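You operate a simulated robot arm through the tools that you are given. There is no shell and no other tool. Be economical: measure what you need, move in short steps, check, and stop when the job is done.

You are at the controls of a simulated two-armed robot. One attempt, no reset.

## Task
Feed the press through green until the water runs clear, change to white, and stop when the gauge reaches red.
Fine: green opens before the red valve, white before green shuts.

It is judged by the outcome, as a careful person would: the job done as asked, and still so three seconds after it is handed in. It fails if anything else is knocked over, pushed out of place, dropped, spilled or broken.

## Robot
Two 6-joint arms with two-finger parallel grippers on one trunk, on a base that drives. Base frame: it is fixed to the floor where the robot stands at the start and does not move with it; the origin is under the middle of the robot, x ahead of it, y to its left, z up. Lengths are in mm, angles in rad, forces in N, time in s.
The left shoulder is at the start at [-71, 177, 843], the right one opposite. With the tool pointing down near the work surface each hand reaches from about 100 to 640 mm from the robot's upright axis, wherever it stands, measured 20 degrees to its own side. Places, roughly: blue valve lever [500, -200, 1400]; feed gauge [600, 0, 1400]; green valve lever [500, -200, 1100]; long tray [600, -100, 800]; orange tap [500, 100, 1100]; red valve lever [500, -400, 1100]; white valve lever [500, 0, 1100]. Payload 1.57 kg a hand.
The TCP of each hand is the grasp point between the finger pads, 30 mm short of the fingertips. In the tool frame z runs along the fingers and y along their closing line. The gripper opens to 80 mm. The fingers are 17 mm wide and 12 mm thick; the gripper's body (40 by 82 mm) begins 80 mm behind the TCP.
Orientation is that of the tool frame in the base frame, as a unit quaternion [w, x, y, z]. With the fingers straight down and closing along the base's y, the tool's x points along the base's -x, its y along +y and its z along -z.

## Interface
- The arms move only by the tool send_rows. It takes "left_moves", "right_moves" or both (then of equal length, played together; a hand with none holds still); each is a list of rows, each an object (a shift or turn left out is 0, a gripper value left out holds the last) with "dr": the turn, a rotation vector about the tool's x, y, z in rad, a list of three; "offset": the shift along the tool's x, y, z in mm, a list of three; "jaw": the gripper command, from -1 (fully open) to 1 (shut), values between in proportion. In form: [{"dr": [wx, wy, wz], "offset": [tx, ty, tz], "jaw": jaw}, ...]. A call has 1 to 12 rows; each row is the pose to reach, as a shift and turn from the pose commanded when the call began, along the tool's axes at that moment. A row lasts 0.2 s, in which the tool goes at most 50 mm and 0.15 rad; a call with a longer step from one row to the next is refused whole, and so is a gripper value outside its range. A pose out of reach is approached as far as the arm can. The call stops where the force on the tool passes 40 N (or 10 N more than at its start, if that is more) or the arm is blocked; 0.2 s more then pass. Each finger travels about 72 mm/s and halts on what it meets, pressing with about 42 N; the grip force reading is that of the motor and also rises with nothing between the fingers. The clock runs only during rows and for 0.2 s after the last one: add rows that repeat a pose to give the fingers time. The reply holds the time, the measured pose of the TCP, the force on the tool along the base axes, the opening and the grip force, in the units named above and with some noise, with the torque about the TCP (base axes, N m) and any sound that the robot's microphone picked up.
- Cameras (640 x 400 px; columns grow to the right, rows downward): "scene" is now at [44.6, -26.4, 1593]; the picture's right is [-0.30, -0.95, 0.00], its down [-0.49, 0.15, -0.86] and it looks along [0.82, -0.26, -0.51] (base axes); focal length 266 px, centre (320, 200). "left" rides on the left gripper at [72, 7, -122] in its tool frame; the picture's right is [-0.09, 1.00, 0.00], its down [-0.84, -0.08, -0.54] and it looks along [-0.54, -0.05, 0.84] (tool axes); focal length 238 px, centre (320, 200). "right" rides on the right gripper at [72, -7, -122] in its tool frame; the picture's right is [0.09, 1.00, 0.00], its down [-0.84, 0.08, -0.54] and it looks along [-0.54, 0.05, 0.84] (tool axes); focal length 238 px, centre (320, 200). There is no depth. A picture from a camera that has moved, and an enlarged one, comes with that camera's place and axes in the base frame and with its lens.
- snapshot(camera): a new picture of that camera. The clock stands still meanwhile.
- lift_body(by): slides the trunk up (or, below 0, down) by that many mm; the arms and the scene camera ride with it, the base frame stays. It gives what a move gives, with no picture.
- base_move(legs): drives the robot by 1 to 6 legs, each [ahead, left, turn to the left] in mm, mm and rad, along the robot's own axes; the way and the turn of a leg run together, so that a leg with both is an arc; at most 1500 mm and 3.142 rad a leg. The arms and the cameras ride along, it lands a little off, and it stops where it bumps. It gives what a move gives.
- aim_head(pan, tilt): turns the head with the scene camera to pan (to the left, within 2.496 rad either way) and tilt (down, from -0.506 to 1.204), counted from straight ahead of the robot. It gives what a move gives.
- inspect(camera, box): a new picture of the part [left, top, right, bottom] of that camera's present view, enlarged. The clock stands still meanwhile.
- hand_in(): hands the job in; it is judged then, once.

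Work in short steps. Places have to be worked out from the pictures, the camera data and where the tool is seen: move nearer, look again, correct. Check each grasp and each placing, and mend what went wrong. You have 120 turns and 92 pictures in all, those below and enlarged ones among them. Open the grippers and draw the arms clear of the work before you hand the job in, unless the task says otherwise; then end with one line.

The tools are called after "Request:" as a command line: name --argument value ..., lists and objects as JSON in quotes. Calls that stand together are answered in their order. send_rows: Moves the arms, as the interface text tells. Its arguments: {"type":"object","properties":{"left_moves":{"type":"array"},"right_moves":{"type":"array"}},"required":[]} The other tools are called the same way: lift_body (by) slides the trunk up or down; base_move (legs) drives the base; aim_head (pan, tilt) turns the head that bears the scene camera; snapshot (camera) takes a picture; inspect (camera, box) takes an enlarged picture of a part of a camera's view; hand_in () hands the job in.

At the start:

```text
t: 0.0
left_tool_pos: [408.3, -71.0, 1275.8]
left_ee_rot: [0.0, 0.0, 1.0, -0.001]
left_ft_force: [0.0, 0.0, -0.2]
left_torque: [-0.02, 0.01, -0.02]
left_gripper_width: 79.9
left_grasp_force: 0.0
right_tool_pos: [328.9, -355.4, 1320.8]
right_ee_rot: [0.0, -0.001, 1.0, 0.0]
right_ft_force: [0.6, 0.1, 0.0]
right_torque: [-0.01, 0.0, -0.02]
right_gripper_width: 80.1
right_grasp_force: 0.1
trunk travel left (down, up): [-285.0, 43.0]
robot x, y, heading: [-2.5, 1.1, 0.001]
head pan, tilt: [-0.302, 0.541]
```

scene: 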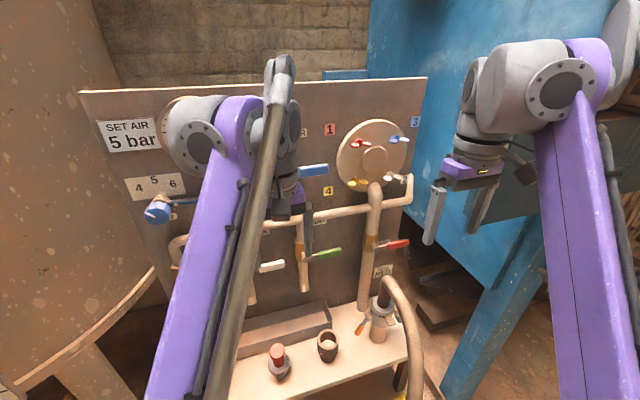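
right: 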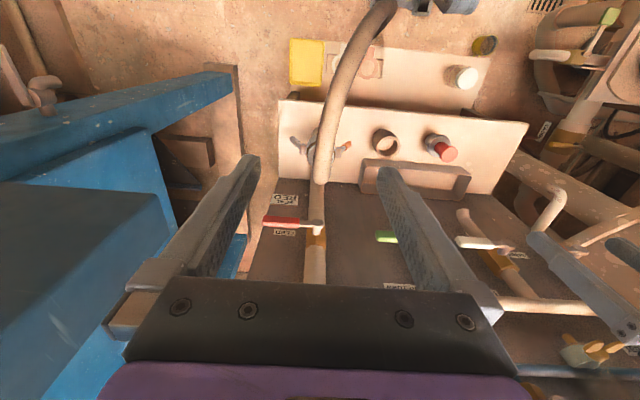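
left: 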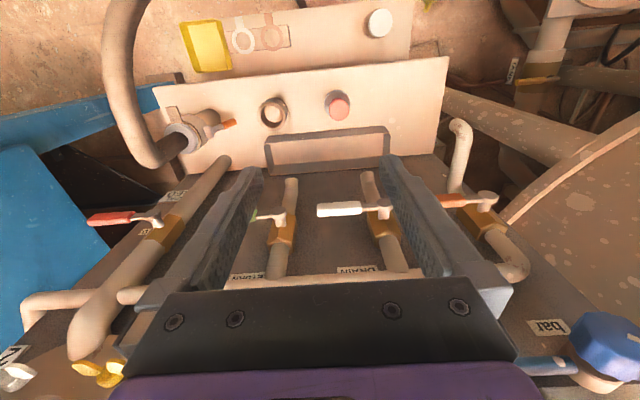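

I see a panel with several levers, labels and a dial; the arms hide part of it. I enlarge the panel parts to read the labels.

Request:
inspect --camera "scene" --box '[80, 80, 280, 205]'

Request:
inspect --camera "scene" --box '[240, 100, 440, 225]'

Request:
inspect --camera "scene" --box '[220, 220, 440, 400]'

```text
3.20 times, centred on (180, 142) of scene
camera zoom: at [44.6, -26.4, 1593.0], right [-0.3, -0.95, 0.0], down [-0.49, 0.15, -0.86], along [0.82, -0.26, -0.51], focal length 850 px, centre (768, 384)
```

zoom: 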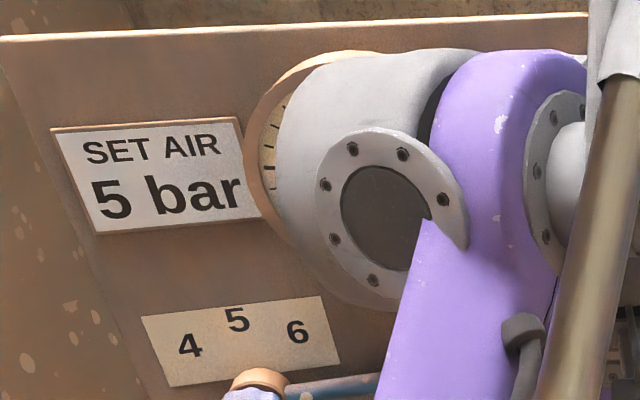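

```text
3.20 times, centred on (340, 162) of scene
camera zoom: at [44.6, -26.4, 1593.0], right [-0.3, -0.95, 0.0], down [-0.49, 0.15, -0.86], along [0.82, -0.26, -0.51], focal length 850 px, centre (256, 320)
```

zoom: 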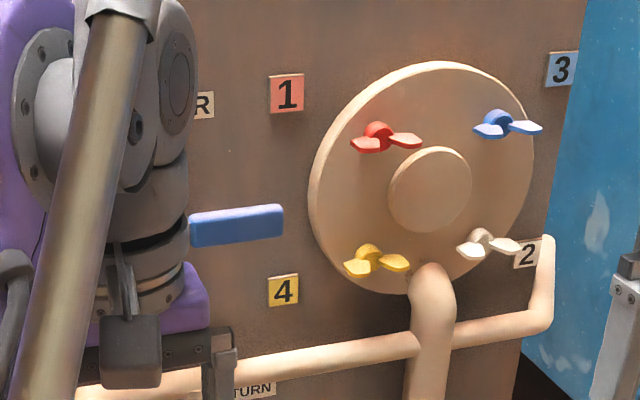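

```text
2.22 times, centred on (330, 310) of scene
camera zoom: at [44.6, -26.4, 1593.0], right [-0.3, -0.95, 0.0], down [-0.49, 0.15, -0.86], along [0.82, -0.26, -0.51], focal length 590 px, centre (298, -44)
```

zoom: 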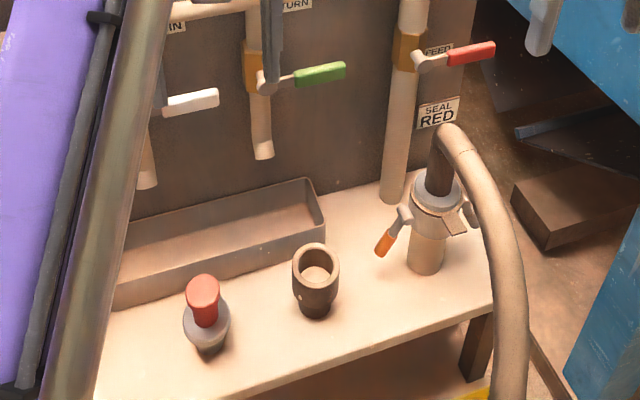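

The left arm hides the gauge and blue lever. I draw it back and to the left.

Request:
send_rows --left_moves '[{"offset": [45, 0, 0]}, {"offset": [90, 0, 0]}, {"offset": [120, 35, 0]}, {"offset": [130, 80, 0]}, {"offset": [130, 128, 0]}, {"offset": [130, 176, 0]}, {"offset": [130, 224, 0]}, {"offset": [130, 272, 0]}, {"offset": [130, 320, 0]}]'

Request:
aim_head --pan -0.1 --tilt 0.45

Request:
snapshot --camera "scene"

```text
t: 2.0
left_tool_pos: [277.8, 250.8, 1274.9]
left_ee_rot: [0.0, 0.0, 1.0, 0.0]
left_ft_force: [0.1, 0.0, -0.5]
left_torque: [-0.02, 0.0, 0.0]
left_gripper_width: 79.7
left_grasp_force: 0.1
right_tool_pos: [329.8, -354.2, 1320.2]
right_ee_rot: [0.0, -0.001, 1.0, 0.0]
right_ft_force: [0.2, 0.4, -0.4]
right_torque: [-0.01, -0.01, 0.0]
right_gripper_width: 80.4
right_grasp_force: 0.0
trunk travel left (down, up): [-285.0, 43.0]
robot x, y, heading: [-0.6, 4.4, 0.003]
head pan, tilt: [-0.302, 0.541]
```

```text
t: 2.7
left_tool_pos: [279.2, 249.5, 1275.4]
left_ee_rot: [0.001, 0.0, 1.0, 0.001]
left_ft_force: [-0.3, -0.5, -0.4]
left_torque: [0.01, 0.0, -0.03]
left_gripper_width: 80.1
left_grasp_force: 0.0
right_tool_pos: [328.8, -355.6, 1319.7]
right_ee_rot: [0.0, 0.0, 1.0, 0.001]
right_ft_force: [-0.3, -0.6, -0.1]
right_torque: [0.02, 0.02, -0.01]
right_gripper_width: 79.9
right_grasp_force: 0.0
trunk travel left (down, up): [-285.0, 43.0]
robot x, y, heading: [0.6, -0.4, 0.001]
head pan, tilt: [-0.099, 0.45]
```

```text
85 pictures are left
camera scene: at [50.1, -8.9, 1601.2], right [-0.1, -0.99, 0.0], down [-0.43, 0.04, -0.9], along [0.9, -0.09, -0.44], focal length 266 px, centre (320, 200)
```

scene: 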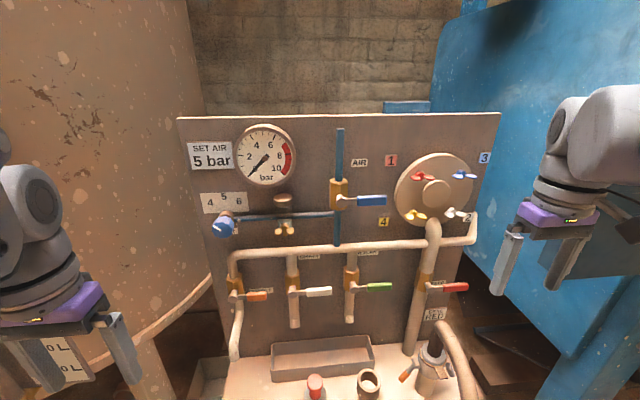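

Now the panel is clear. I enlarge gauge, knob, valves and labels.

Request:
inspect --camera "scene" --box '[180, 110, 340, 210]'

Request:
inspect --camera "scene" --box '[190, 180, 350, 280]'

Request:
inspect --camera "scene" --box '[220, 230, 400, 343]'

Request:
inspect --camera "scene" --box '[340, 140, 500, 240]'

Request:
inspect --camera "scene" --box '[350, 250, 510, 400]'

Request:
inspect --camera "scene" --box '[0, 330, 110, 400]'

```text
4.00 times, centred on (260, 160) of scene
camera zoom: at [50.1, -8.9, 1601.2], right [-0.1, -0.99, 0.0], down [-0.43, 0.04, -0.9], along [0.9, -0.09, -0.44], focal length 1063 px, centre (560, 360)
```

zoom: 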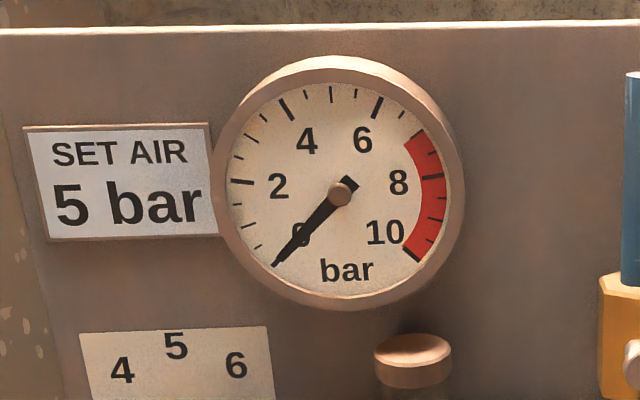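

```text
4.00 times, centred on (270, 230) of scene
camera zoom: at [50.1, -8.9, 1601.2], right [-0.1, -0.99, 0.0], down [-0.43, 0.04, -0.9], along [0.9, -0.09, -0.44], focal length 1063 px, centre (520, 80)
```

zoom: 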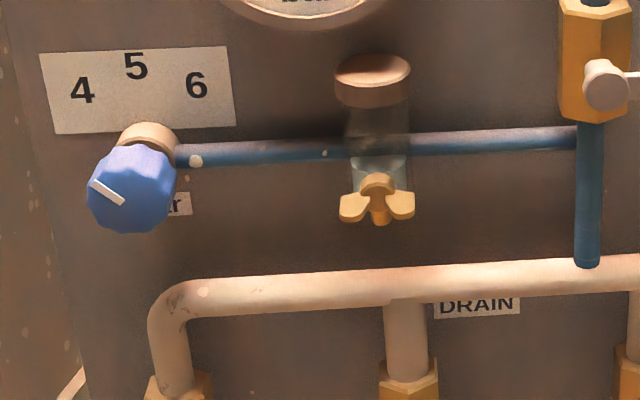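

```text
3.54 times, centred on (310, 286) of scene
camera zoom: at [50.1, -8.9, 1601.2], right [-0.1, -0.99, 0.0], down [-0.43, 0.04, -0.9], along [0.9, -0.09, -0.44], focal length 941 px, centre (355, -106)
```

zoom: 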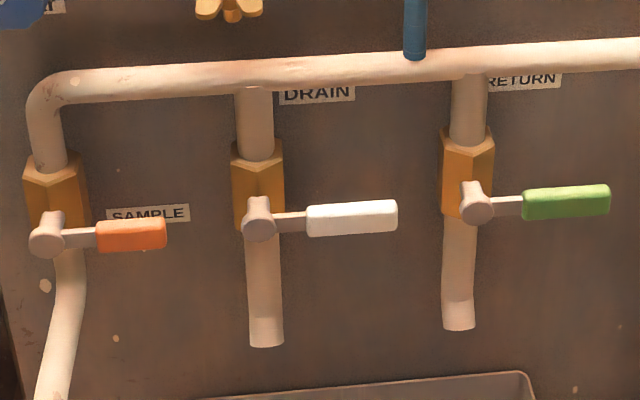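

```text
4.00 times, centred on (420, 190) of scene
camera zoom: at [50.1, -8.9, 1601.2], right [-0.1, -0.99, 0.0], down [-0.43, 0.04, -0.9], along [0.9, -0.09, -0.44], focal length 1063 px, centre (-80, 240)
```

zoom: 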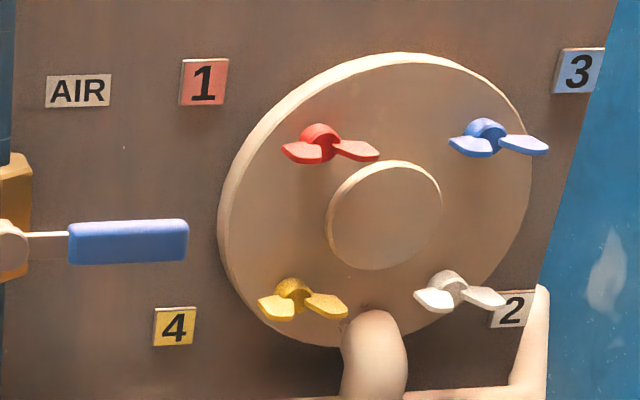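

```text
2.67 times, centred on (430, 325) of scene
camera zoom: at [50.1, -8.9, 1601.2], right [-0.1, -0.99, 0.0], down [-0.43, 0.04, -0.9], along [0.9, -0.09, -0.44], focal length 709 px, centre (27, -133)
```

zoom: 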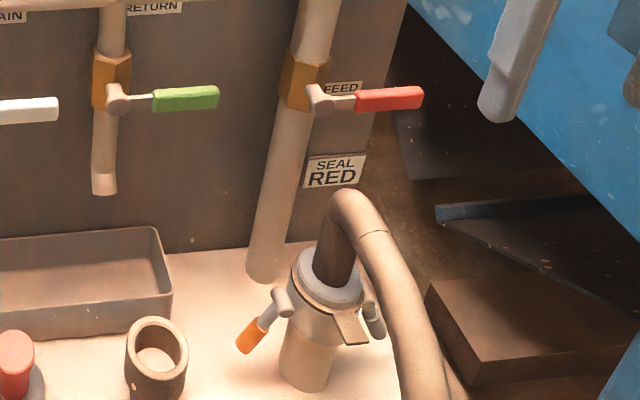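

```text
5.71 times, centred on (55, 365) of scene
camera zoom: at [50.1, -8.9, 1601.2], right [-0.1, -0.99, 0.0], down [-0.43, 0.04, -0.9], along [0.9, -0.09, -0.44], focal length 1518 px, centre (1834, -743)
```

zoom: 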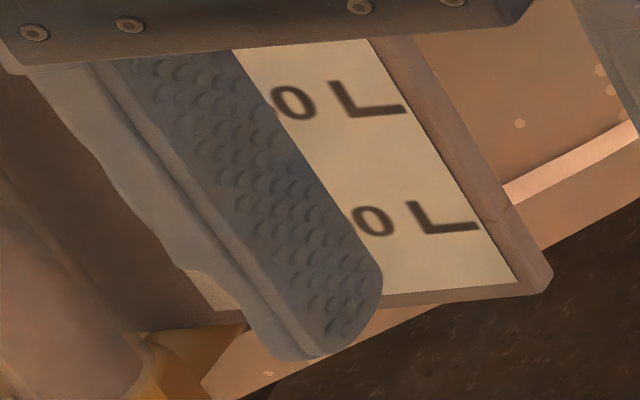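

All levers lie across their pipes (closed), gauge at 0. Before feeding I check the hose coupling and the lever geometry with the right hand camera.

Request:
inspect --camera "right" --box '[260, 90, 420, 250]'

Request:
aim_head --pan -0.35 --tilt 0.9

Request:
snapshot --camera "scene"

```text
2.50 times, centred on (340, 170) of right
camera zoom: at [257.4, -362.2, 1441.4], right [-0.09, 1.0, 0.0], down [0.84, 0.08, 0.54], along [0.54, 0.05, -0.84], focal length 596 px, centre (270, 275)
```

zoom: 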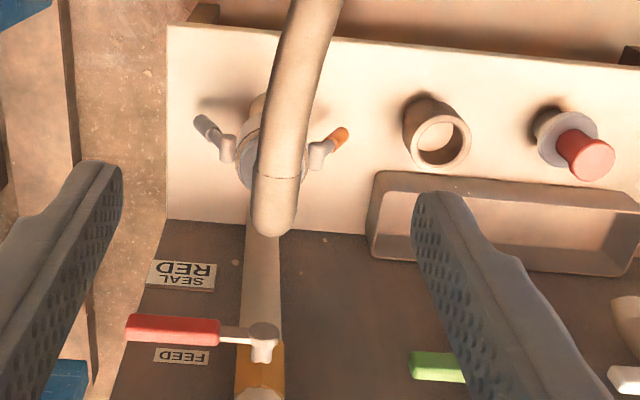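

```text
t: 3.6
left_tool_pos: [277.2, 249.2, 1276.4]
left_ee_rot: [0.0, 0.0, 1.0, 0.0]
left_ft_force: [0.3, 0.2, -0.3]
left_torque: [-0.02, 0.02, 0.0]
left_gripper_width: 79.8
left_grasp_force: 0.1
right_tool_pos: [329.4, -354.7, 1321.5]
right_ee_rot: [0.0, 0.0, 1.0, 0.0]
right_ft_force: [0.4, 0.2, -0.2]
right_torque: [-0.02, 0.01, -0.03]
right_gripper_width: 79.9
right_grasp_force: 0.1
trunk travel left (down, up): [-285.0, 43.0]
robot x, y, heading: [-0.0, -4.2, -0.003]
head pan, tilt: [-0.351, 0.901]
```

```text
77 pictures are left
camera scene: at [29.6, -25.5, 1562.9], right [-0.34, -0.94, 0.0], down [-0.74, 0.27, -0.62], along [0.58, -0.21, -0.78], focal length 266 px, centre (320, 200)
```

scene: 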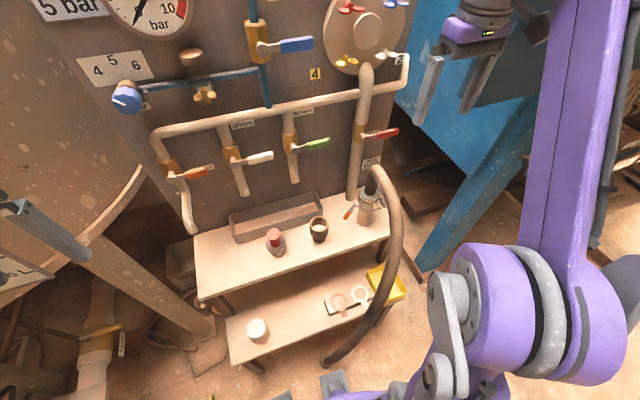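

Coupling clamps are symmetric and closed; nothing else needs doing. I turn both hands so the fingers point forward at the panel (closing vertically), staying well back from it.

Request:
send_rows --left_moves '[{"dr": [0.0864, -0.0864, -0.0864]}, {"dr": [0.1727, -0.1727, -0.1727]}, {"dr": [0.2591, -0.2591, -0.2591]}, {"dr": [0.3455, -0.3455, -0.3455]}, {"dr": [0.4318, -0.4318, -0.4318]}, {"dr": [0.5182, -0.5182, -0.5182]}, {"dr": [0.6046, -0.6046, -0.6046]}]' --right_moves '[{"dr": [0.0864, -0.0864, -0.0864]}, {"dr": [0.1727, -0.1727, -0.1727]}, {"dr": [0.2591, -0.2591, -0.2591]}, {"dr": [0.3455, -0.3455, -0.3455]}, {"dr": [0.4318, -0.4318, -0.4318]}, {"dr": [0.5182, -0.5182, -0.5182]}, {"dr": [0.6046, -0.6046, -0.6046]}]'

Request:
send_rows --left_moves '[{"dr": [0.0864, -0.0864, -0.0864]}, {"dr": [0.1727, -0.1727, -0.1727]}, {"dr": [0.2591, -0.2591, -0.2591]}, {"dr": [0.3455, -0.3455, -0.3455]}, {"dr": [0.4318, -0.4318, -0.4318]}, {"dr": [0.5182, -0.5182, -0.5182]}, {"dr": [0.6046, -0.6046, -0.6046]}]' --right_moves '[{"dr": [0.0864, -0.0864, -0.0864]}, {"dr": [0.1727, -0.1727, -0.1727]}, {"dr": [0.2591, -0.2591, -0.2591]}, {"dr": [0.3455, -0.3455, -0.3455]}, {"dr": [0.4318, -0.4318, -0.4318]}, {"dr": [0.5182, -0.5182, -0.5182]}, {"dr": [0.6046, -0.6046, -0.6046]}]'

Request:
aim_head --pan -0.25 --tilt 0.6

Request:
snapshot --camera "scene"

Request:
snapshot --camera "right"

Request:
snapshot --camera "left"

```text
t: 5.2
left_tool_pos: [285.9, 245.8, 1279.3]
left_ee_rot: [0.284, -0.276, 0.869, -0.296]
left_ft_force: [-1.2, 0.1, 0.3]
left_torque: [0.03, 0.01, -0.03]
left_gripper_width: 80.1
left_grasp_force: 0.0
right_tool_pos: [328.8, -355.5, 1321.4]
right_ee_rot: [0.29, -0.288, 0.865, -0.29]
right_ft_force: [-0.2, -0.3, 0.7]
right_torque: [-0.02, 0.0, 0.02]
right_gripper_width: 79.9
right_grasp_force: 0.1
trunk travel left (down, up): [-285.0, 43.0]
robot x, y, heading: [-0.3, -2.6, 0.002]
head pan, tilt: [-0.351, 0.901]
```

```text
t: 6.0
left_tool_pos: [321.1, 238.6, 1305.1]
left_ee_rot: [0.34, -0.317, 0.785, -0.409]
left_ft_force: [0.0, -0.1, 0.7]
left_torque: [0.0, -0.04, 0.02]
left_gripper_width: 79.8
left_grasp_force: 0.1
right_tool_pos: [343.7, -344.2, 1322.6]
right_ee_rot: [0.383, -0.388, 0.756, -0.362]
right_ft_force: [1.0, -0.2, -0.1]
right_torque: [-0.01, 0.02, 0.01]
right_gripper_width: 79.8
right_grasp_force: 0.1
trunk travel left (down, up): [-285.0, 43.0]
robot x, y, heading: [-3.6, -2.8, 0.002]
head pan, tilt: [-0.351, 0.901]
stopped in row 3 (left hand): the arm was blocked; the commanded pose is now the measured one
```

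```text
t: 6.8
left_tool_pos: [323.1, 239.3, 1304.8]
left_ee_rot: [0.34, -0.318, 0.785, -0.409]
left_ft_force: [1.3, -0.7, -1.5]
left_torque: [0.05, 0.02, 0.05]
left_gripper_width: 79.8
left_grasp_force: 0.1
right_tool_pos: [343.3, -346.7, 1323.0]
right_ee_rot: [0.382, -0.388, 0.757, -0.362]
right_ft_force: [-0.5, -0.1, 0.5]
right_torque: [-0.01, 0.03, 0.0]
right_gripper_width: 79.9
right_grasp_force: 0.0
trunk travel left (down, up): [-285.0, 43.0]
robot x, y, heading: [-0.7, 0.0, -0.001]
head pan, tilt: [-0.25, 0.6]
```

```text
76 pictures are left
camera scene: at [44.2, -21.4, 1587.6], right [-0.25, -0.97, 0.0], down [-0.55, 0.14, -0.82], along [0.8, -0.2, -0.57], focal length 266 px, centre (320, 200)
```

scene: 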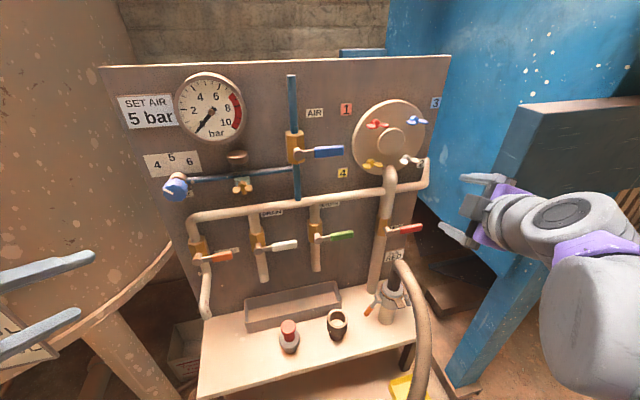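

```text
75 pictures are left
camera right: at [211.4, -379.9, 1361.3], right [-0.34, 0.36, -0.87], down [-0.15, 0.89, 0.43], along [0.93, 0.28, -0.26], focal length 238 px, centre (320, 200)
```

right: 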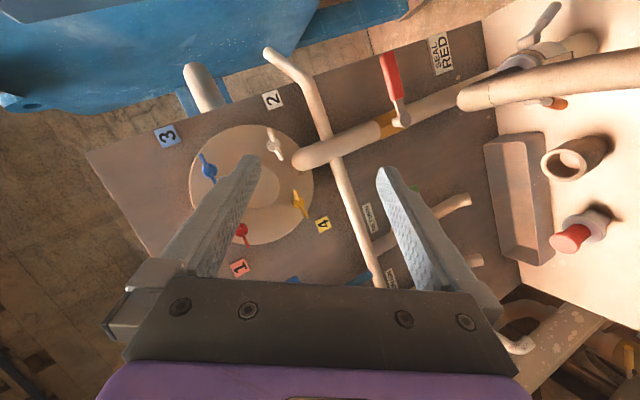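

```text
74 pictures are left
camera left: at [181.4, 237.4, 1331.7], right [-0.17, 0.53, -0.83], down [0.06, 0.84, 0.53], along [0.98, 0.04, -0.17], focal length 238 px, centre (320, 200)
```

left: 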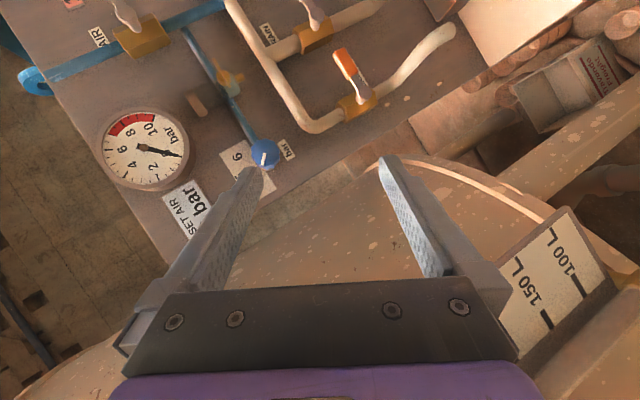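

The left arm met a joint limit in that twist. I instead bring both hands to a simple forward-pointing pose (no roll), fingers shut for pushing levers, and nearer to the panel but still clear of it.

Request:
send_rows --left_moves '[{"dr": [-0.0153, -0.075, 0.1226], "offset": [15.4, -2.2, 21.6], "jaw": 1}, {"dr": [-0.0307, -0.15, 0.2451], "offset": [30.8, -4.4, 43.1]}, {"dr": [-0.046, -0.225, 0.3677], "offset": [46.3, -6.7, 64.7]}, {"dr": [-0.0613, -0.3, 0.4902], "offset": [61.7, -8.9, 86.2]}, {"dr": [-0.0767, -0.375, 0.6128], "offset": [77.1, -11.1, 107.8]}, {"dr": [-0.092, -0.45, 0.7353], "offset": [92.5, -13.3, 129.3]}, {"dr": [-0.1073, -0.525, 0.8579], "offset": [108, -15.6, 150.9]}, {"dr": [-0.1227, -0.6, 0.9804], "offset": [123.4, -17.8, 172.4]}, {"dr": [-0.138, -0.675, 1.103], "offset": [138.8, -20, 194]}]' --right_moves '[{"dr": [0.0043, -0.0631, 0.1261], "offset": [6.3, 6.9, 12.6], "jaw": 1}, {"dr": [0.0087, -0.1261, 0.2522], "offset": [12.5, 13.8, 25.2]}, {"dr": [0.013, -0.1892, 0.3783], "offset": [18.8, 20.8, 37.8]}, {"dr": [0.0173, -0.2523, 0.5044], "offset": [25.1, 27.7, 50.4]}, {"dr": [0.0217, -0.3153, 0.6306], "offset": [31.3, 34.6, 63]}, {"dr": [0.026, -0.3784, 0.7567], "offset": [37.6, 41.5, 75.6]}, {"dr": [0.0303, -0.4415, 0.8828], "offset": [43.9, 48.5, 88.2]}, {"dr": [0.0347, -0.5045, 1.0089], "offset": [50.1, 55.4, 100.8]}, {"dr": [0.039, -0.5676, 1.135], "offset": [56.4, 62.3, 113.4]}]'

Request:
snapshot --camera "scene"

```text
t: 8.8
left_tool_pos: [402.3, 40.3, 1199.6]
left_ee_rot: [0.707, -0.001, 0.707, 0.001]
left_ft_force: [-0.1, -0.8, 0.6]
left_torque: [0.0, 0.02, 0.03]
left_gripper_width: 0.2
left_grasp_force: 21.3
left hand out of reach, approached as far as the arm can: row 5, 6
right_tool_pos: [399.6, -400.6, 1204.6]
right_ee_rot: [0.708, 0.003, 0.706, -0.001]
right_ft_force: [0.7, 0.3, -0.5]
right_torque: [0.0, -0.04, -0.05]
right_gripper_width: 0.2
right_grasp_force: 21.8
trunk travel left (down, up): [-285.0, 43.0]
robot x, y, heading: [-1.8, 3.5, -0.001]
head pan, tilt: [-0.25, 0.6]
```

```text
73 pictures are left
camera scene: at [46.0, -23.2, 1587.6], right [-0.25, -0.97, 0.0], down [-0.55, 0.14, -0.82], along [0.8, -0.2, -0.57], focal length 266 px, centre (320, 200)
```

scene: 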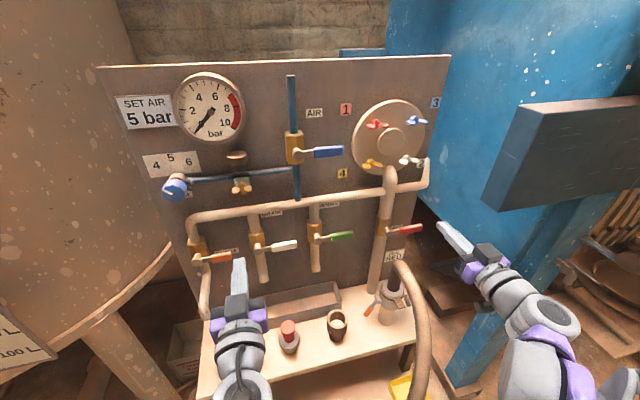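

Both hands point forward now, with an unobstructed view. I take enlarged scene and hand-camera views to triangulate the green, white and red levers.

Request:
inspect --camera "scene" --box '[240, 190, 440, 290]'

Request:
snapshot --camera "left"

Request:
snapshot --camera "right"

```text
3.20 times, centred on (340, 240) of scene
camera zoom: at [46.0, -23.2, 1587.6], right [-0.25, -0.97, 0.0], down [-0.55, 0.14, -0.82], along [0.8, -0.2, -0.57], focal length 850 px, centre (256, 72)
```

zoom: 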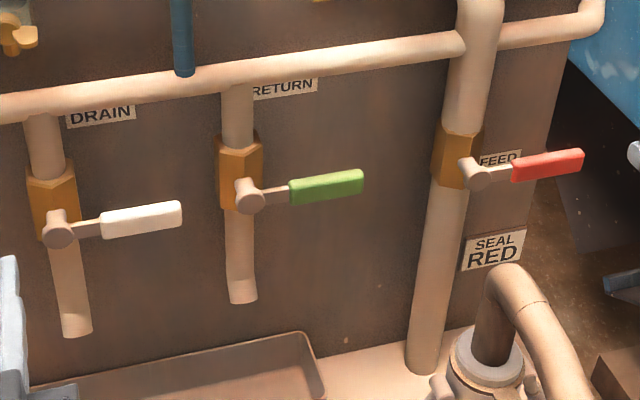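

```text
71 pictures are left
camera left: at [279.9, 44.4, 1126.7], right [0.0, 1.0, 0.09], down [-0.54, -0.08, 0.84], along [0.84, -0.05, 0.54], focal length 238 px, centre (320, 200)
```

left: 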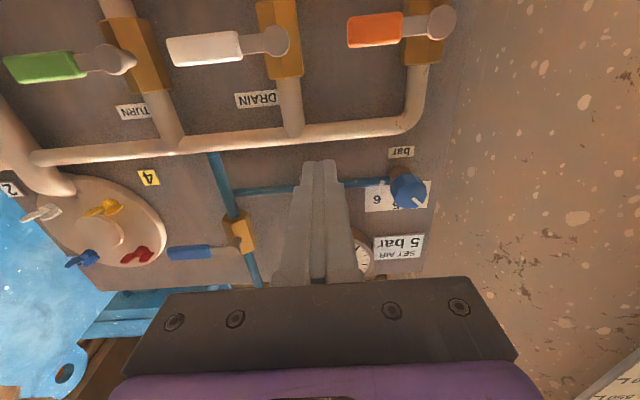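

```text
70 pictures are left
camera right: at [277.7, -406.1, 1131.1], right [0.01, 1.0, -0.09], down [-0.54, 0.08, 0.84], along [0.84, 0.04, 0.54], focal length 238 px, centre (320, 200)
```

right: 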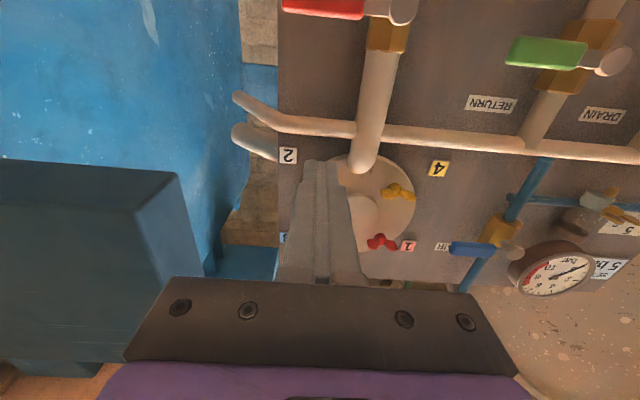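

Triangulated pivots: white ≈ (535, 7, 1119), green ≈ (538, −144, 1120), red ≈ (538, −345, 1098), handles ≈ 35–95 mm to the right of each. I bring the left fingers above the green handle, and the right above the red one, both still short of them.

Request:
send_rows --left_moves '[{"offset": [8, -43, 6]}, {"offset": [15, -86, 12]}, {"offset": [22, -130, 18]}, {"offset": [30, -173, 24]}, {"offset": [36, -216, 31]}, {"offset": [40, -259, 38]}]' --right_moves '[{"offset": [10, -3, 5]}, {"offset": [20, -6, 10]}, {"offset": [30, -9, 15]}, {"offset": [40, -12, 20]}, {"offset": [50, -16, 25]}, {"offset": [65, -20, 30]}]'

Request:
snapshot --camera "left"

Request:
snapshot --camera "scene"

```text
t: 10.2
left_tool_pos: [440.5, -221.7, 1158.2]
left_ee_rot: [0.707, 0.001, 0.708, 0.0]
left_ft_force: [0.8, 0.1, 0.2]
left_torque: [-0.02, -0.02, 0.0]
left_gripper_width: 0.0
left_grasp_force: 21.3
right_tool_pos: [428.7, -418.2, 1138.4]
right_ee_rot: [0.708, 0.001, 0.707, -0.001]
right_ft_force: [0.3, -0.4, 0.6]
right_torque: [0.0, -0.04, 0.04]
right_gripper_width: 0.0
right_grasp_force: 21.4
trunk travel left (down, up): [-285.0, 43.0]
robot x, y, heading: [3.0, -1.9, -0.002]
head pan, tilt: [-0.25, 0.6]
```

```text
69 pictures are left
camera left: at [316.6, -215.8, 1085.9], right [0.0, 1.0, 0.09], down [-0.54, -0.08, 0.84], along [0.84, -0.05, 0.54], focal length 238 px, centre (320, 200)
```

left: 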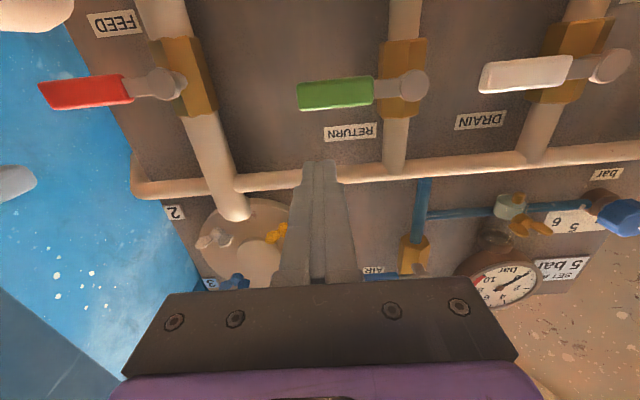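

```text
68 pictures are left
camera scene: at [45.3, -23.5, 1587.6], right [-0.25, -0.97, 0.0], down [-0.55, 0.14, -0.82], along [0.8, -0.2, -0.57], focal length 266 px, centre (320, 200)
```

scene: 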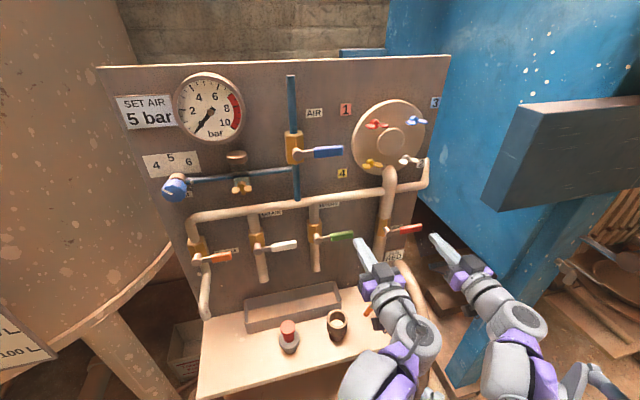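

Green is just beneath the left fingertips. I push in over the handle and press it down on an arc to about 30° to test the direction.

Request:
send_rows --left_moves '[{"offset": [0, 0, 36]}, {"offset": [0, 2, 72]}, {"offset": [20, 3, 72]}, {"offset": [40, 1, 72]}, {"offset": [60, 4, 72]}]'

Request:
inspect --camera "scene" --box '[240, 190, 440, 315]'

```text
t: 11.4
left_tool_pos: [512.1, -213.9, 1099.0]
left_ee_rot: [0.707, 0.0, 0.707, 0.001]
left_ft_force: [0.2, 0.4, 0.4]
left_torque: [0.01, -0.03, 0.01]
left_gripper_width: 0.1
left_grasp_force: 21.4
right_tool_pos: [428.6, -416.2, 1139.6]
right_ee_rot: [0.708, 0.001, 0.706, -0.002]
right_ft_force: [0.3, -0.7, -0.2]
right_torque: [0.06, 0.02, 0.01]
right_gripper_width: 0.0
right_grasp_force: 21.1
trunk travel left (down, up): [-285.0, 43.0]
robot x, y, heading: [2.5, 1.3, 0.002]
head pan, tilt: [-0.25, 0.6]
```

```text
3.20 times, centred on (340, 252) of scene
camera zoom: at [44.3, -21.3, 1587.6], right [-0.25, -0.97, 0.0], down [-0.55, 0.14, -0.83], along [0.8, -0.2, -0.56], focal length 850 px, centre (256, 32)
```

zoom: 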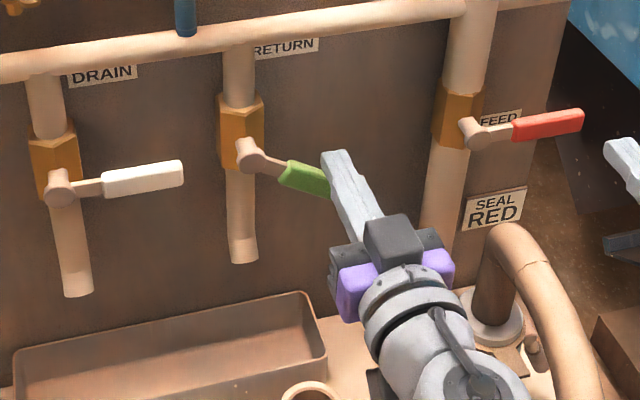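

The green lever swings down freely. I continue the arc to vertical.

Request:
send_rows --left_moves '[{"offset": [18, 8, 0]}, {"offset": [34, 21, 0]}, {"offset": [46, 37, 0]}, {"offset": [52, 52, 0]}, {"offset": [52, 62, 0]}, {"offset": [52, 64, 0]}]'

Request:
inspect --camera "scene" --box '[240, 190, 440, 315]'

```text
t: 12.9
left_tool_pos: [509.7, -161.1, 1047.0]
left_ee_rot: [0.707, 0.007, 0.707, -0.006]
left_ft_force: [4.2, -19.7, 0.6]
left_torque: [0.18, 0.05, -0.33]
left_gripper_width: 0.0
left_grasp_force: 21.2
right_tool_pos: [427.7, -419.3, 1138.2]
right_ee_rot: [0.708, 0.002, 0.707, -0.003]
right_ft_force: [-0.5, 0.5, -0.2]
right_torque: [0.01, 0.03, 0.0]
right_gripper_width: 0.0
right_grasp_force: 21.2
trunk travel left (down, up): [-285.0, 43.0]
robot x, y, heading: [-1.5, -4.4, -0.009]
head pan, tilt: [-0.25, 0.6]
stopped in row 6 (left hand): the force on the tool passed its limit at 41 N (the readings are from after the stop); the commanded pose is now the measured one
```

```text
3.20 times, centred on (340, 252) of scene
camera zoom: at [45.5, -23.3, 1587.5], right [-0.25, -0.97, 0.0], down [-0.55, 0.14, -0.82], along [0.8, -0.21, -0.57], focal length 850 px, centre (256, 32)
```

zoom: 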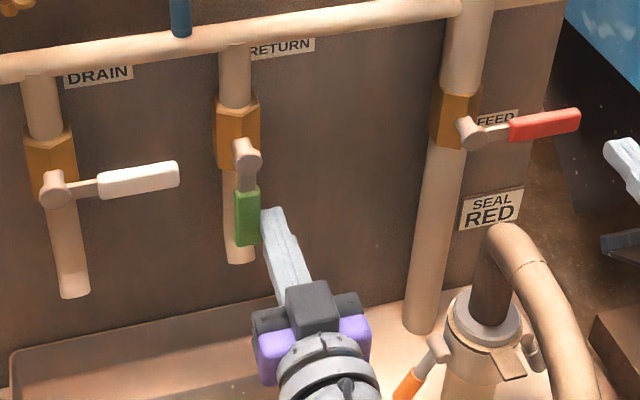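

Green is fully open (lever in line with the pipe, at its stop). I withdraw the left hand and park it above the white handle.

Request:
send_rows --left_moves '[{"offset": [0, -10, -5]}, {"offset": [0, -13, -40]}, {"offset": [0, -13, -72]}, {"offset": [-40, 17, -72]}, {"offset": [-80, 57, -72]}, {"offset": [-115, 93, -72]}]' --right_moves '[{"offset": [0, 0, 20]}, {"offset": [0, 0, 40]}, {"offset": [0, 0, 60]}, {"offset": [0, -1, 84]}, {"offset": [0, -2, 84]}, {"offset": [0, -2, 84]}]'

Request:
snapshot --camera "scene"

Request:
snapshot --camera "right"

```text
refused: row 5 steps farther than a row can; nothing moved
```

```text
65 pictures are left
camera scene: at [45.5, -23.3, 1587.5], right [-0.25, -0.97, 0.0], down [-0.55, 0.14, -0.82], along [0.8, -0.21, -0.57], focal length 266 px, centre (320, 200)
```

scene: 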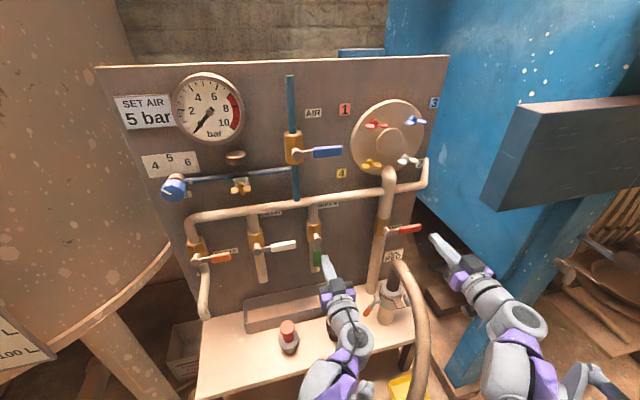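

```text
64 pictures are left
camera right: at [306.4, -425.4, 1065.5], right [0.01, 1.0, -0.09], down [-0.54, 0.08, 0.84], along [0.84, 0.04, 0.54], focal length 238 px, centre (320, 200)
```

right: 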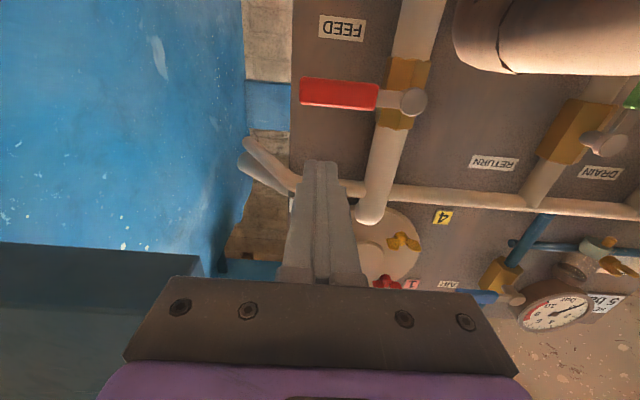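

The row step was slightly too long; I split it. Also, the hose arch (top ≈ z 1055, y ≈ −340) lies where the right hand would end the red swing, so I'll do the first part of red straight on, and finish it with a hand tilted down and yawed.

Request:
send_rows --left_moves '[{"offset": [0, -10, -5]}, {"offset": [0, -13, -40]}, {"offset": [0, -13, -72]}, {"offset": [-30, 15, -72]}, {"offset": [-60, 45, -72]}, {"offset": [-90, 75, -72]}, {"offset": [-115, 93, -72]}]' --right_moves '[{"offset": [0, 0, 20]}, {"offset": [0, 0, 40]}, {"offset": [0, 0, 60]}, {"offset": [0, -1, 84]}, {"offset": [0, -2, 84]}, {"offset": [0, -2, 84]}, {"offset": [0, -2, 84]}]'

Request:
inspect --camera "scene" --box '[240, 190, 480, 340]'

Request:
snapshot --camera "right"

```text
t: 14.5
left_tool_pos: [438.6, -62.2, 1164.7]
left_ee_rot: [0.707, 0.004, 0.707, -0.004]
left_ft_force: [0.0, -0.1, 1.0]
left_torque: [0.02, 0.02, 0.02]
left_gripper_width: 0.3
left_grasp_force: 21.9
right_tool_pos: [511.2, -419.4, 1139.7]
right_ee_rot: [0.708, 0.002, 0.707, -0.002]
right_ft_force: [0.3, 0.4, 0.6]
right_torque: [0.01, 0.0, 0.04]
right_gripper_width: 0.0
right_grasp_force: 21.5
trunk travel left (down, up): [-285.0, 43.0]
robot x, y, heading: [2.7, 0.8, -0.001]
head pan, tilt: [-0.25, 0.6]
```

```text
2.67 times, centred on (360, 265) of scene
camera zoom: at [43.8, -21.6, 1587.6], right [-0.25, -0.97, 0.0], down [-0.55, 0.14, -0.83], along [0.8, -0.21, -0.56], focal length 709 px, centre (213, 27)
```

zoom: 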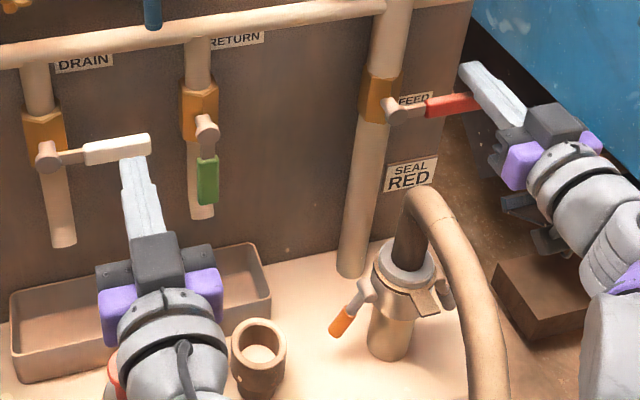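

```text
62 pictures are left
camera right: at [389.8, -426.4, 1066.6], right [0.01, 1.0, -0.09], down [-0.54, 0.08, 0.84], along [0.84, 0.05, 0.54], focal length 238 px, centre (320, 200)
```

right: 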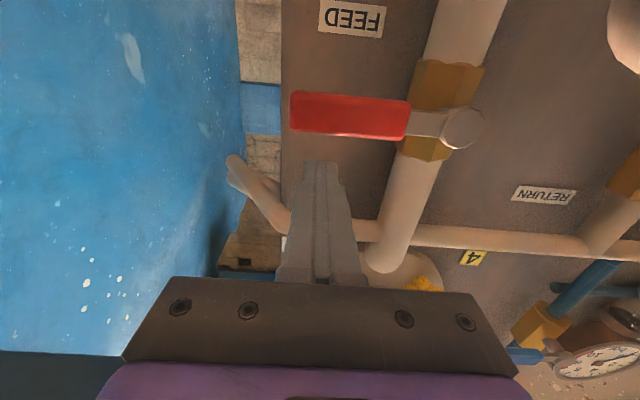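

Right fingers are over the red handle. I press it down to about 40°, which starts the feed with green already open.

Request:
send_rows --right_moves '[{"offset": [24, 0, 0]}, {"offset": [44, 0, 0]}, {"offset": [62, 3, 0]}, {"offset": [75, 8, 0]}]'

Request:
inspect --camera "scene" --box '[240, 190, 480, 340]'

Request:
snapshot --camera "right"

```text
t: 14.9
left_tool_pos: [437.5, -60.8, 1164.2]
left_ee_rot: [0.708, 0.004, 0.706, -0.005]
left_ft_force: [-0.1, -0.7, 0.7]
left_torque: [-0.01, 0.04, -0.02]
left_gripper_width: 0.0
left_grasp_force: 20.9
right_tool_pos: [512.5, -420.8, 1118.4]
right_ee_rot: [0.712, 0.006, 0.702, 0.002]
right_ft_force: [0.2, -0.8, 22.7]
right_torque: [-0.02, -0.29, -0.35]
right_gripper_width: 0.0
right_grasp_force: 21.2
trunk travel left (down, up): [-285.0, 43.0]
robot x, y, heading: [4.6, -2.8, -0.0]
head pan, tilt: [-0.25, 0.6]
stopped in row 2 (right hand): the force on the tool passed its limit at 59 N (the readings are from after the stop); the commanded pose is now the measured one
```

```text
2.67 times, centred on (360, 265) of scene
camera zoom: at [42.5, -20.6, 1588.0], right [-0.25, -0.97, 0.0], down [-0.55, 0.14, -0.83], along [0.8, -0.21, -0.56], focal length 709 px, centre (213, 27)
```

zoom: 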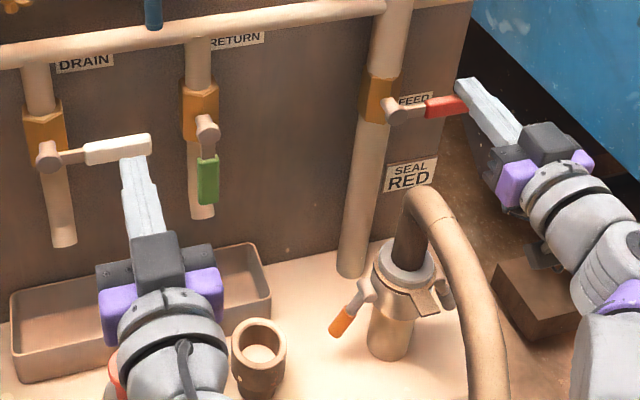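

```text
60 pictures are left
camera right: at [391.2, -426.1, 1043.8], right [0.01, 1.0, -0.08], down [-0.55, 0.07, 0.83], along [0.83, 0.04, 0.55], focal length 238 px, centre (320, 200)
```

right: 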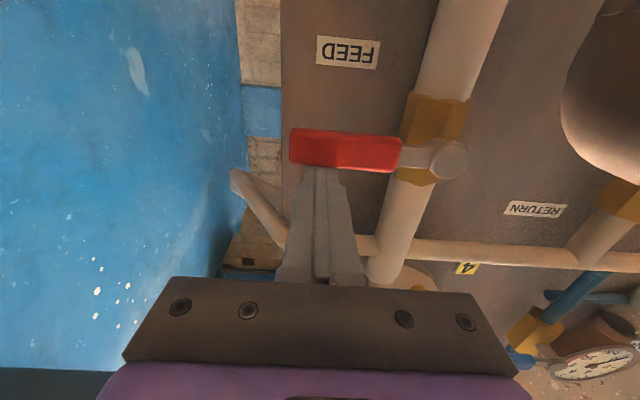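

Red won't go down; at rest it resists, so it opens upward. I back off and bring the fingers beneath the red handle.

Request:
send_rows --right_moves '[{"offset": [-10, 0, 0]}, {"offset": [-10, 0, -40]}, {"offset": [-10, 0, -75]}, {"offset": [27, 0, -75]}, {"offset": [63, 0, -75]}, {"offset": [63, 0, -35]}, {"offset": [63, 0, 0]}]'

Request:
inspect --camera "scene" --box '[240, 190, 480, 340]'

```text
t: 16.5
left_tool_pos: [439.7, -62.0, 1162.7]
left_ee_rot: [0.707, 0.004, 0.707, -0.004]
left_ft_force: [-0.8, 0.0, -1.2]
left_torque: [-0.02, 0.02, -0.04]
left_gripper_width: 0.0
left_grasp_force: 21.4
right_tool_pos: [514.7, -421.7, 1051.8]
right_ee_rot: [0.71, 0.005, 0.704, 0.001]
right_ft_force: [0.1, -0.3, 0.1]
right_torque: [0.02, -0.05, 0.0]
right_gripper_width: 0.0
right_grasp_force: 21.8
trunk travel left (down, up): [-285.0, 43.0]
robot x, y, heading: [2.6, 0.2, -0.003]
head pan, tilt: [-0.25, 0.6]
```

```text
2.67 times, centred on (360, 265) of scene
camera zoom: at [45.3, -22.6, 1587.6], right [-0.25, -0.97, 0.0], down [-0.55, 0.14, -0.82], along [0.8, -0.21, -0.57], focal length 709 px, centre (213, 27)
```

zoom: 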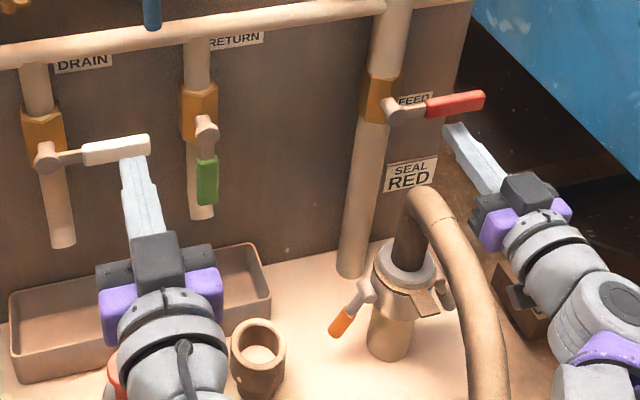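

Fingers are below the red handle with hose clearance. I swing it up in an arc to open the feed.

Request:
send_rows --right_moves '[{"offset": [-28, 3, 0]}, {"offset": [-48, 1, 0]}, {"offset": [-68, 4, 0]}, {"offset": [-86, 12, 0]}, {"offset": [-102, 25, 0]}, {"offset": [-114, 41, 0]}, {"offset": [-120, 57, 0]}, {"offset": [-120, 64, 0]}]'

Request:
snapshot --camera "scene"

Request:
inspect --camera "scene" --box '[240, 190, 440, 315]'

```text
t: 18.3
left_tool_pos: [439.5, -64.6, 1163.2]
left_ee_rot: [0.707, 0.004, 0.707, -0.003]
left_ft_force: [0.8, 0.5, -0.2]
left_torque: [0.0, -0.02, 0.01]
left_gripper_width: 0.0
left_grasp_force: 21.0
right_tool_pos: [513.3, -361.7, 1173.0]
right_ee_rot: [0.71, 0.007, 0.704, 0.001]
right_ft_force: [2.3, -11.7, 4.3]
right_torque: [-0.06, -0.05, -0.16]
right_gripper_width: 0.0
right_grasp_force: 22.0
trunk travel left (down, up): [-285.0, 43.0]
robot x, y, heading: [1.6, -2.8, -0.0]
head pan, tilt: [-0.25, 0.6]
```

```text
58 pictures are left
camera scene: at [44.4, -25.2, 1587.7], right [-0.25, -0.97, 0.0], down [-0.55, 0.14, -0.82], along [0.8, -0.2, -0.57], focal length 266 px, centre (320, 200)
```

scene: 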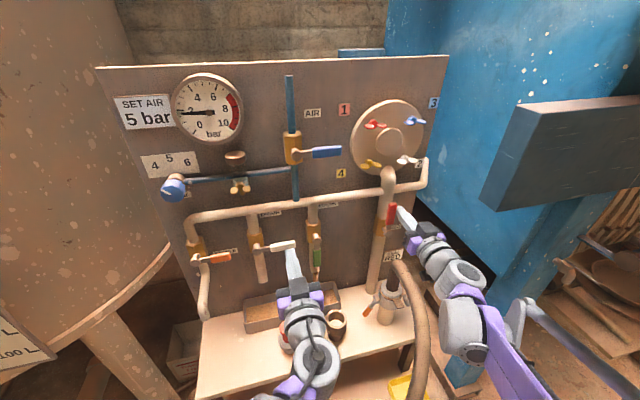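

```text
3.20 times, centred on (340, 252) of scene
camera zoom: at [44.4, -25.2, 1587.7], right [-0.25, -0.97, 0.0], down [-0.55, 0.14, -0.82], along [0.8, -0.2, -0.57], focal length 850 px, centre (256, 32)
```

zoom: 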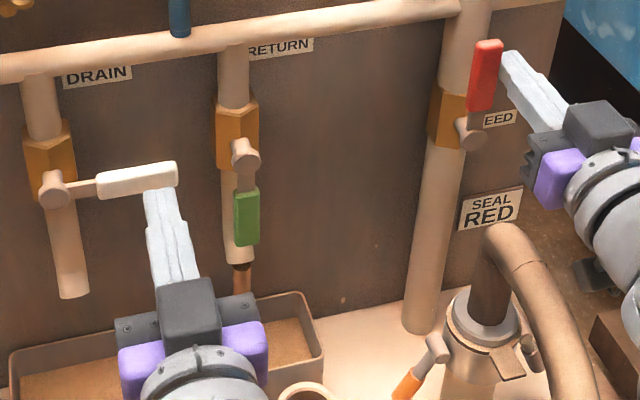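

Feed is open: brown water runs from green and the gauge shows ~2 bar. I move the right hand to the other side of the red lever, ready to shut it, then look at the water.

Request:
send_rows --right_moves '[{"offset": [0, -10, -5]}, {"offset": [0, -12, -40]}, {"offset": [0, -12, -72]}, {"offset": [0, 28, -72]}, {"offset": [0, 62, -72]}, {"offset": [0, 62, -35]}, {"offset": [0, 62, 0]}]'

Request:
inspect --camera "scene" --box '[160, 60, 480, 310]'

```text
t: 19.9
left_tool_pos: [440.0, -62.2, 1162.7]
left_ee_rot: [0.707, 0.004, 0.707, -0.004]
left_ft_force: [-0.1, 0.1, 0.0]
left_torque: [-0.01, -0.01, 0.0]
left_gripper_width: 0.0
left_grasp_force: 21.1
right_tool_pos: [513.2, -295.9, 1173.6]
right_ee_rot: [0.71, 0.005, 0.704, 0.001]
right_ft_force: [-0.3, -0.1, 0.2]
right_torque: [-0.01, 0.01, 0.04]
right_gripper_width: 0.0
right_grasp_force: 20.9
trunk travel left (down, up): [-285.0, 43.0]
robot x, y, heading: [-0.4, -3.4, 0.0]
head pan, tilt: [-0.25, 0.6]
```

```text
1.60 times, centred on (320, 185) of scene
camera zoom: at [45.4, -22.3, 1587.6], right [-0.25, -0.97, 0.0], down [-0.55, 0.14, -0.82], along [0.8, -0.21, -0.57], focal length 425 px, centre (320, 224)
```

zoom: 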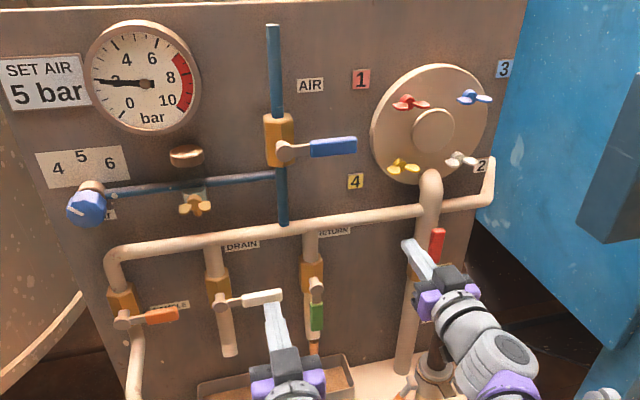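

Gauge steady near 2 bar, water still brown. I wait with rows that hold still.

Request:
send_rows --right_moves '[{}, {}, {}, {}, {}, {}, {}, {}]'

Request:
inspect --camera "scene" --box '[240, 210, 400, 310]'

```text
t: 21.7
left_tool_pos: [438.3, -61.7, 1163.2]
left_ee_rot: [0.707, 0.004, 0.707, -0.004]
left_ft_force: [0.1, 0.7, -0.4]
left_torque: [0.02, -0.01, 0.01]
left_gripper_width: 0.0
left_grasp_force: 21.3
right_tool_pos: [512.2, -295.4, 1174.3]
right_ee_rot: [0.71, 0.005, 0.704, 0.001]
right_ft_force: [0.5, -0.8, 0.4]
right_torque: [-0.01, 0.0, 0.0]
right_gripper_width: 0.0
right_grasp_force: 21.4
trunk travel left (down, up): [-285.0, 43.0]
robot x, y, heading: [-4.3, 1.2, 0.006]
head pan, tilt: [-0.25, 0.6]
```

```text
4.00 times, centred on (320, 260) of scene
camera zoom: at [44.4, -22.2, 1587.6], right [-0.25, -0.97, 0.0], down [-0.55, 0.14, -0.83], along [0.8, -0.21, -0.56], focal length 1063 px, centre (320, -40)
```

zoom: 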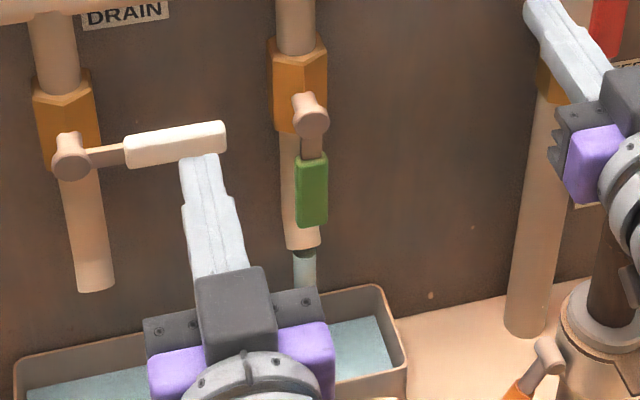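

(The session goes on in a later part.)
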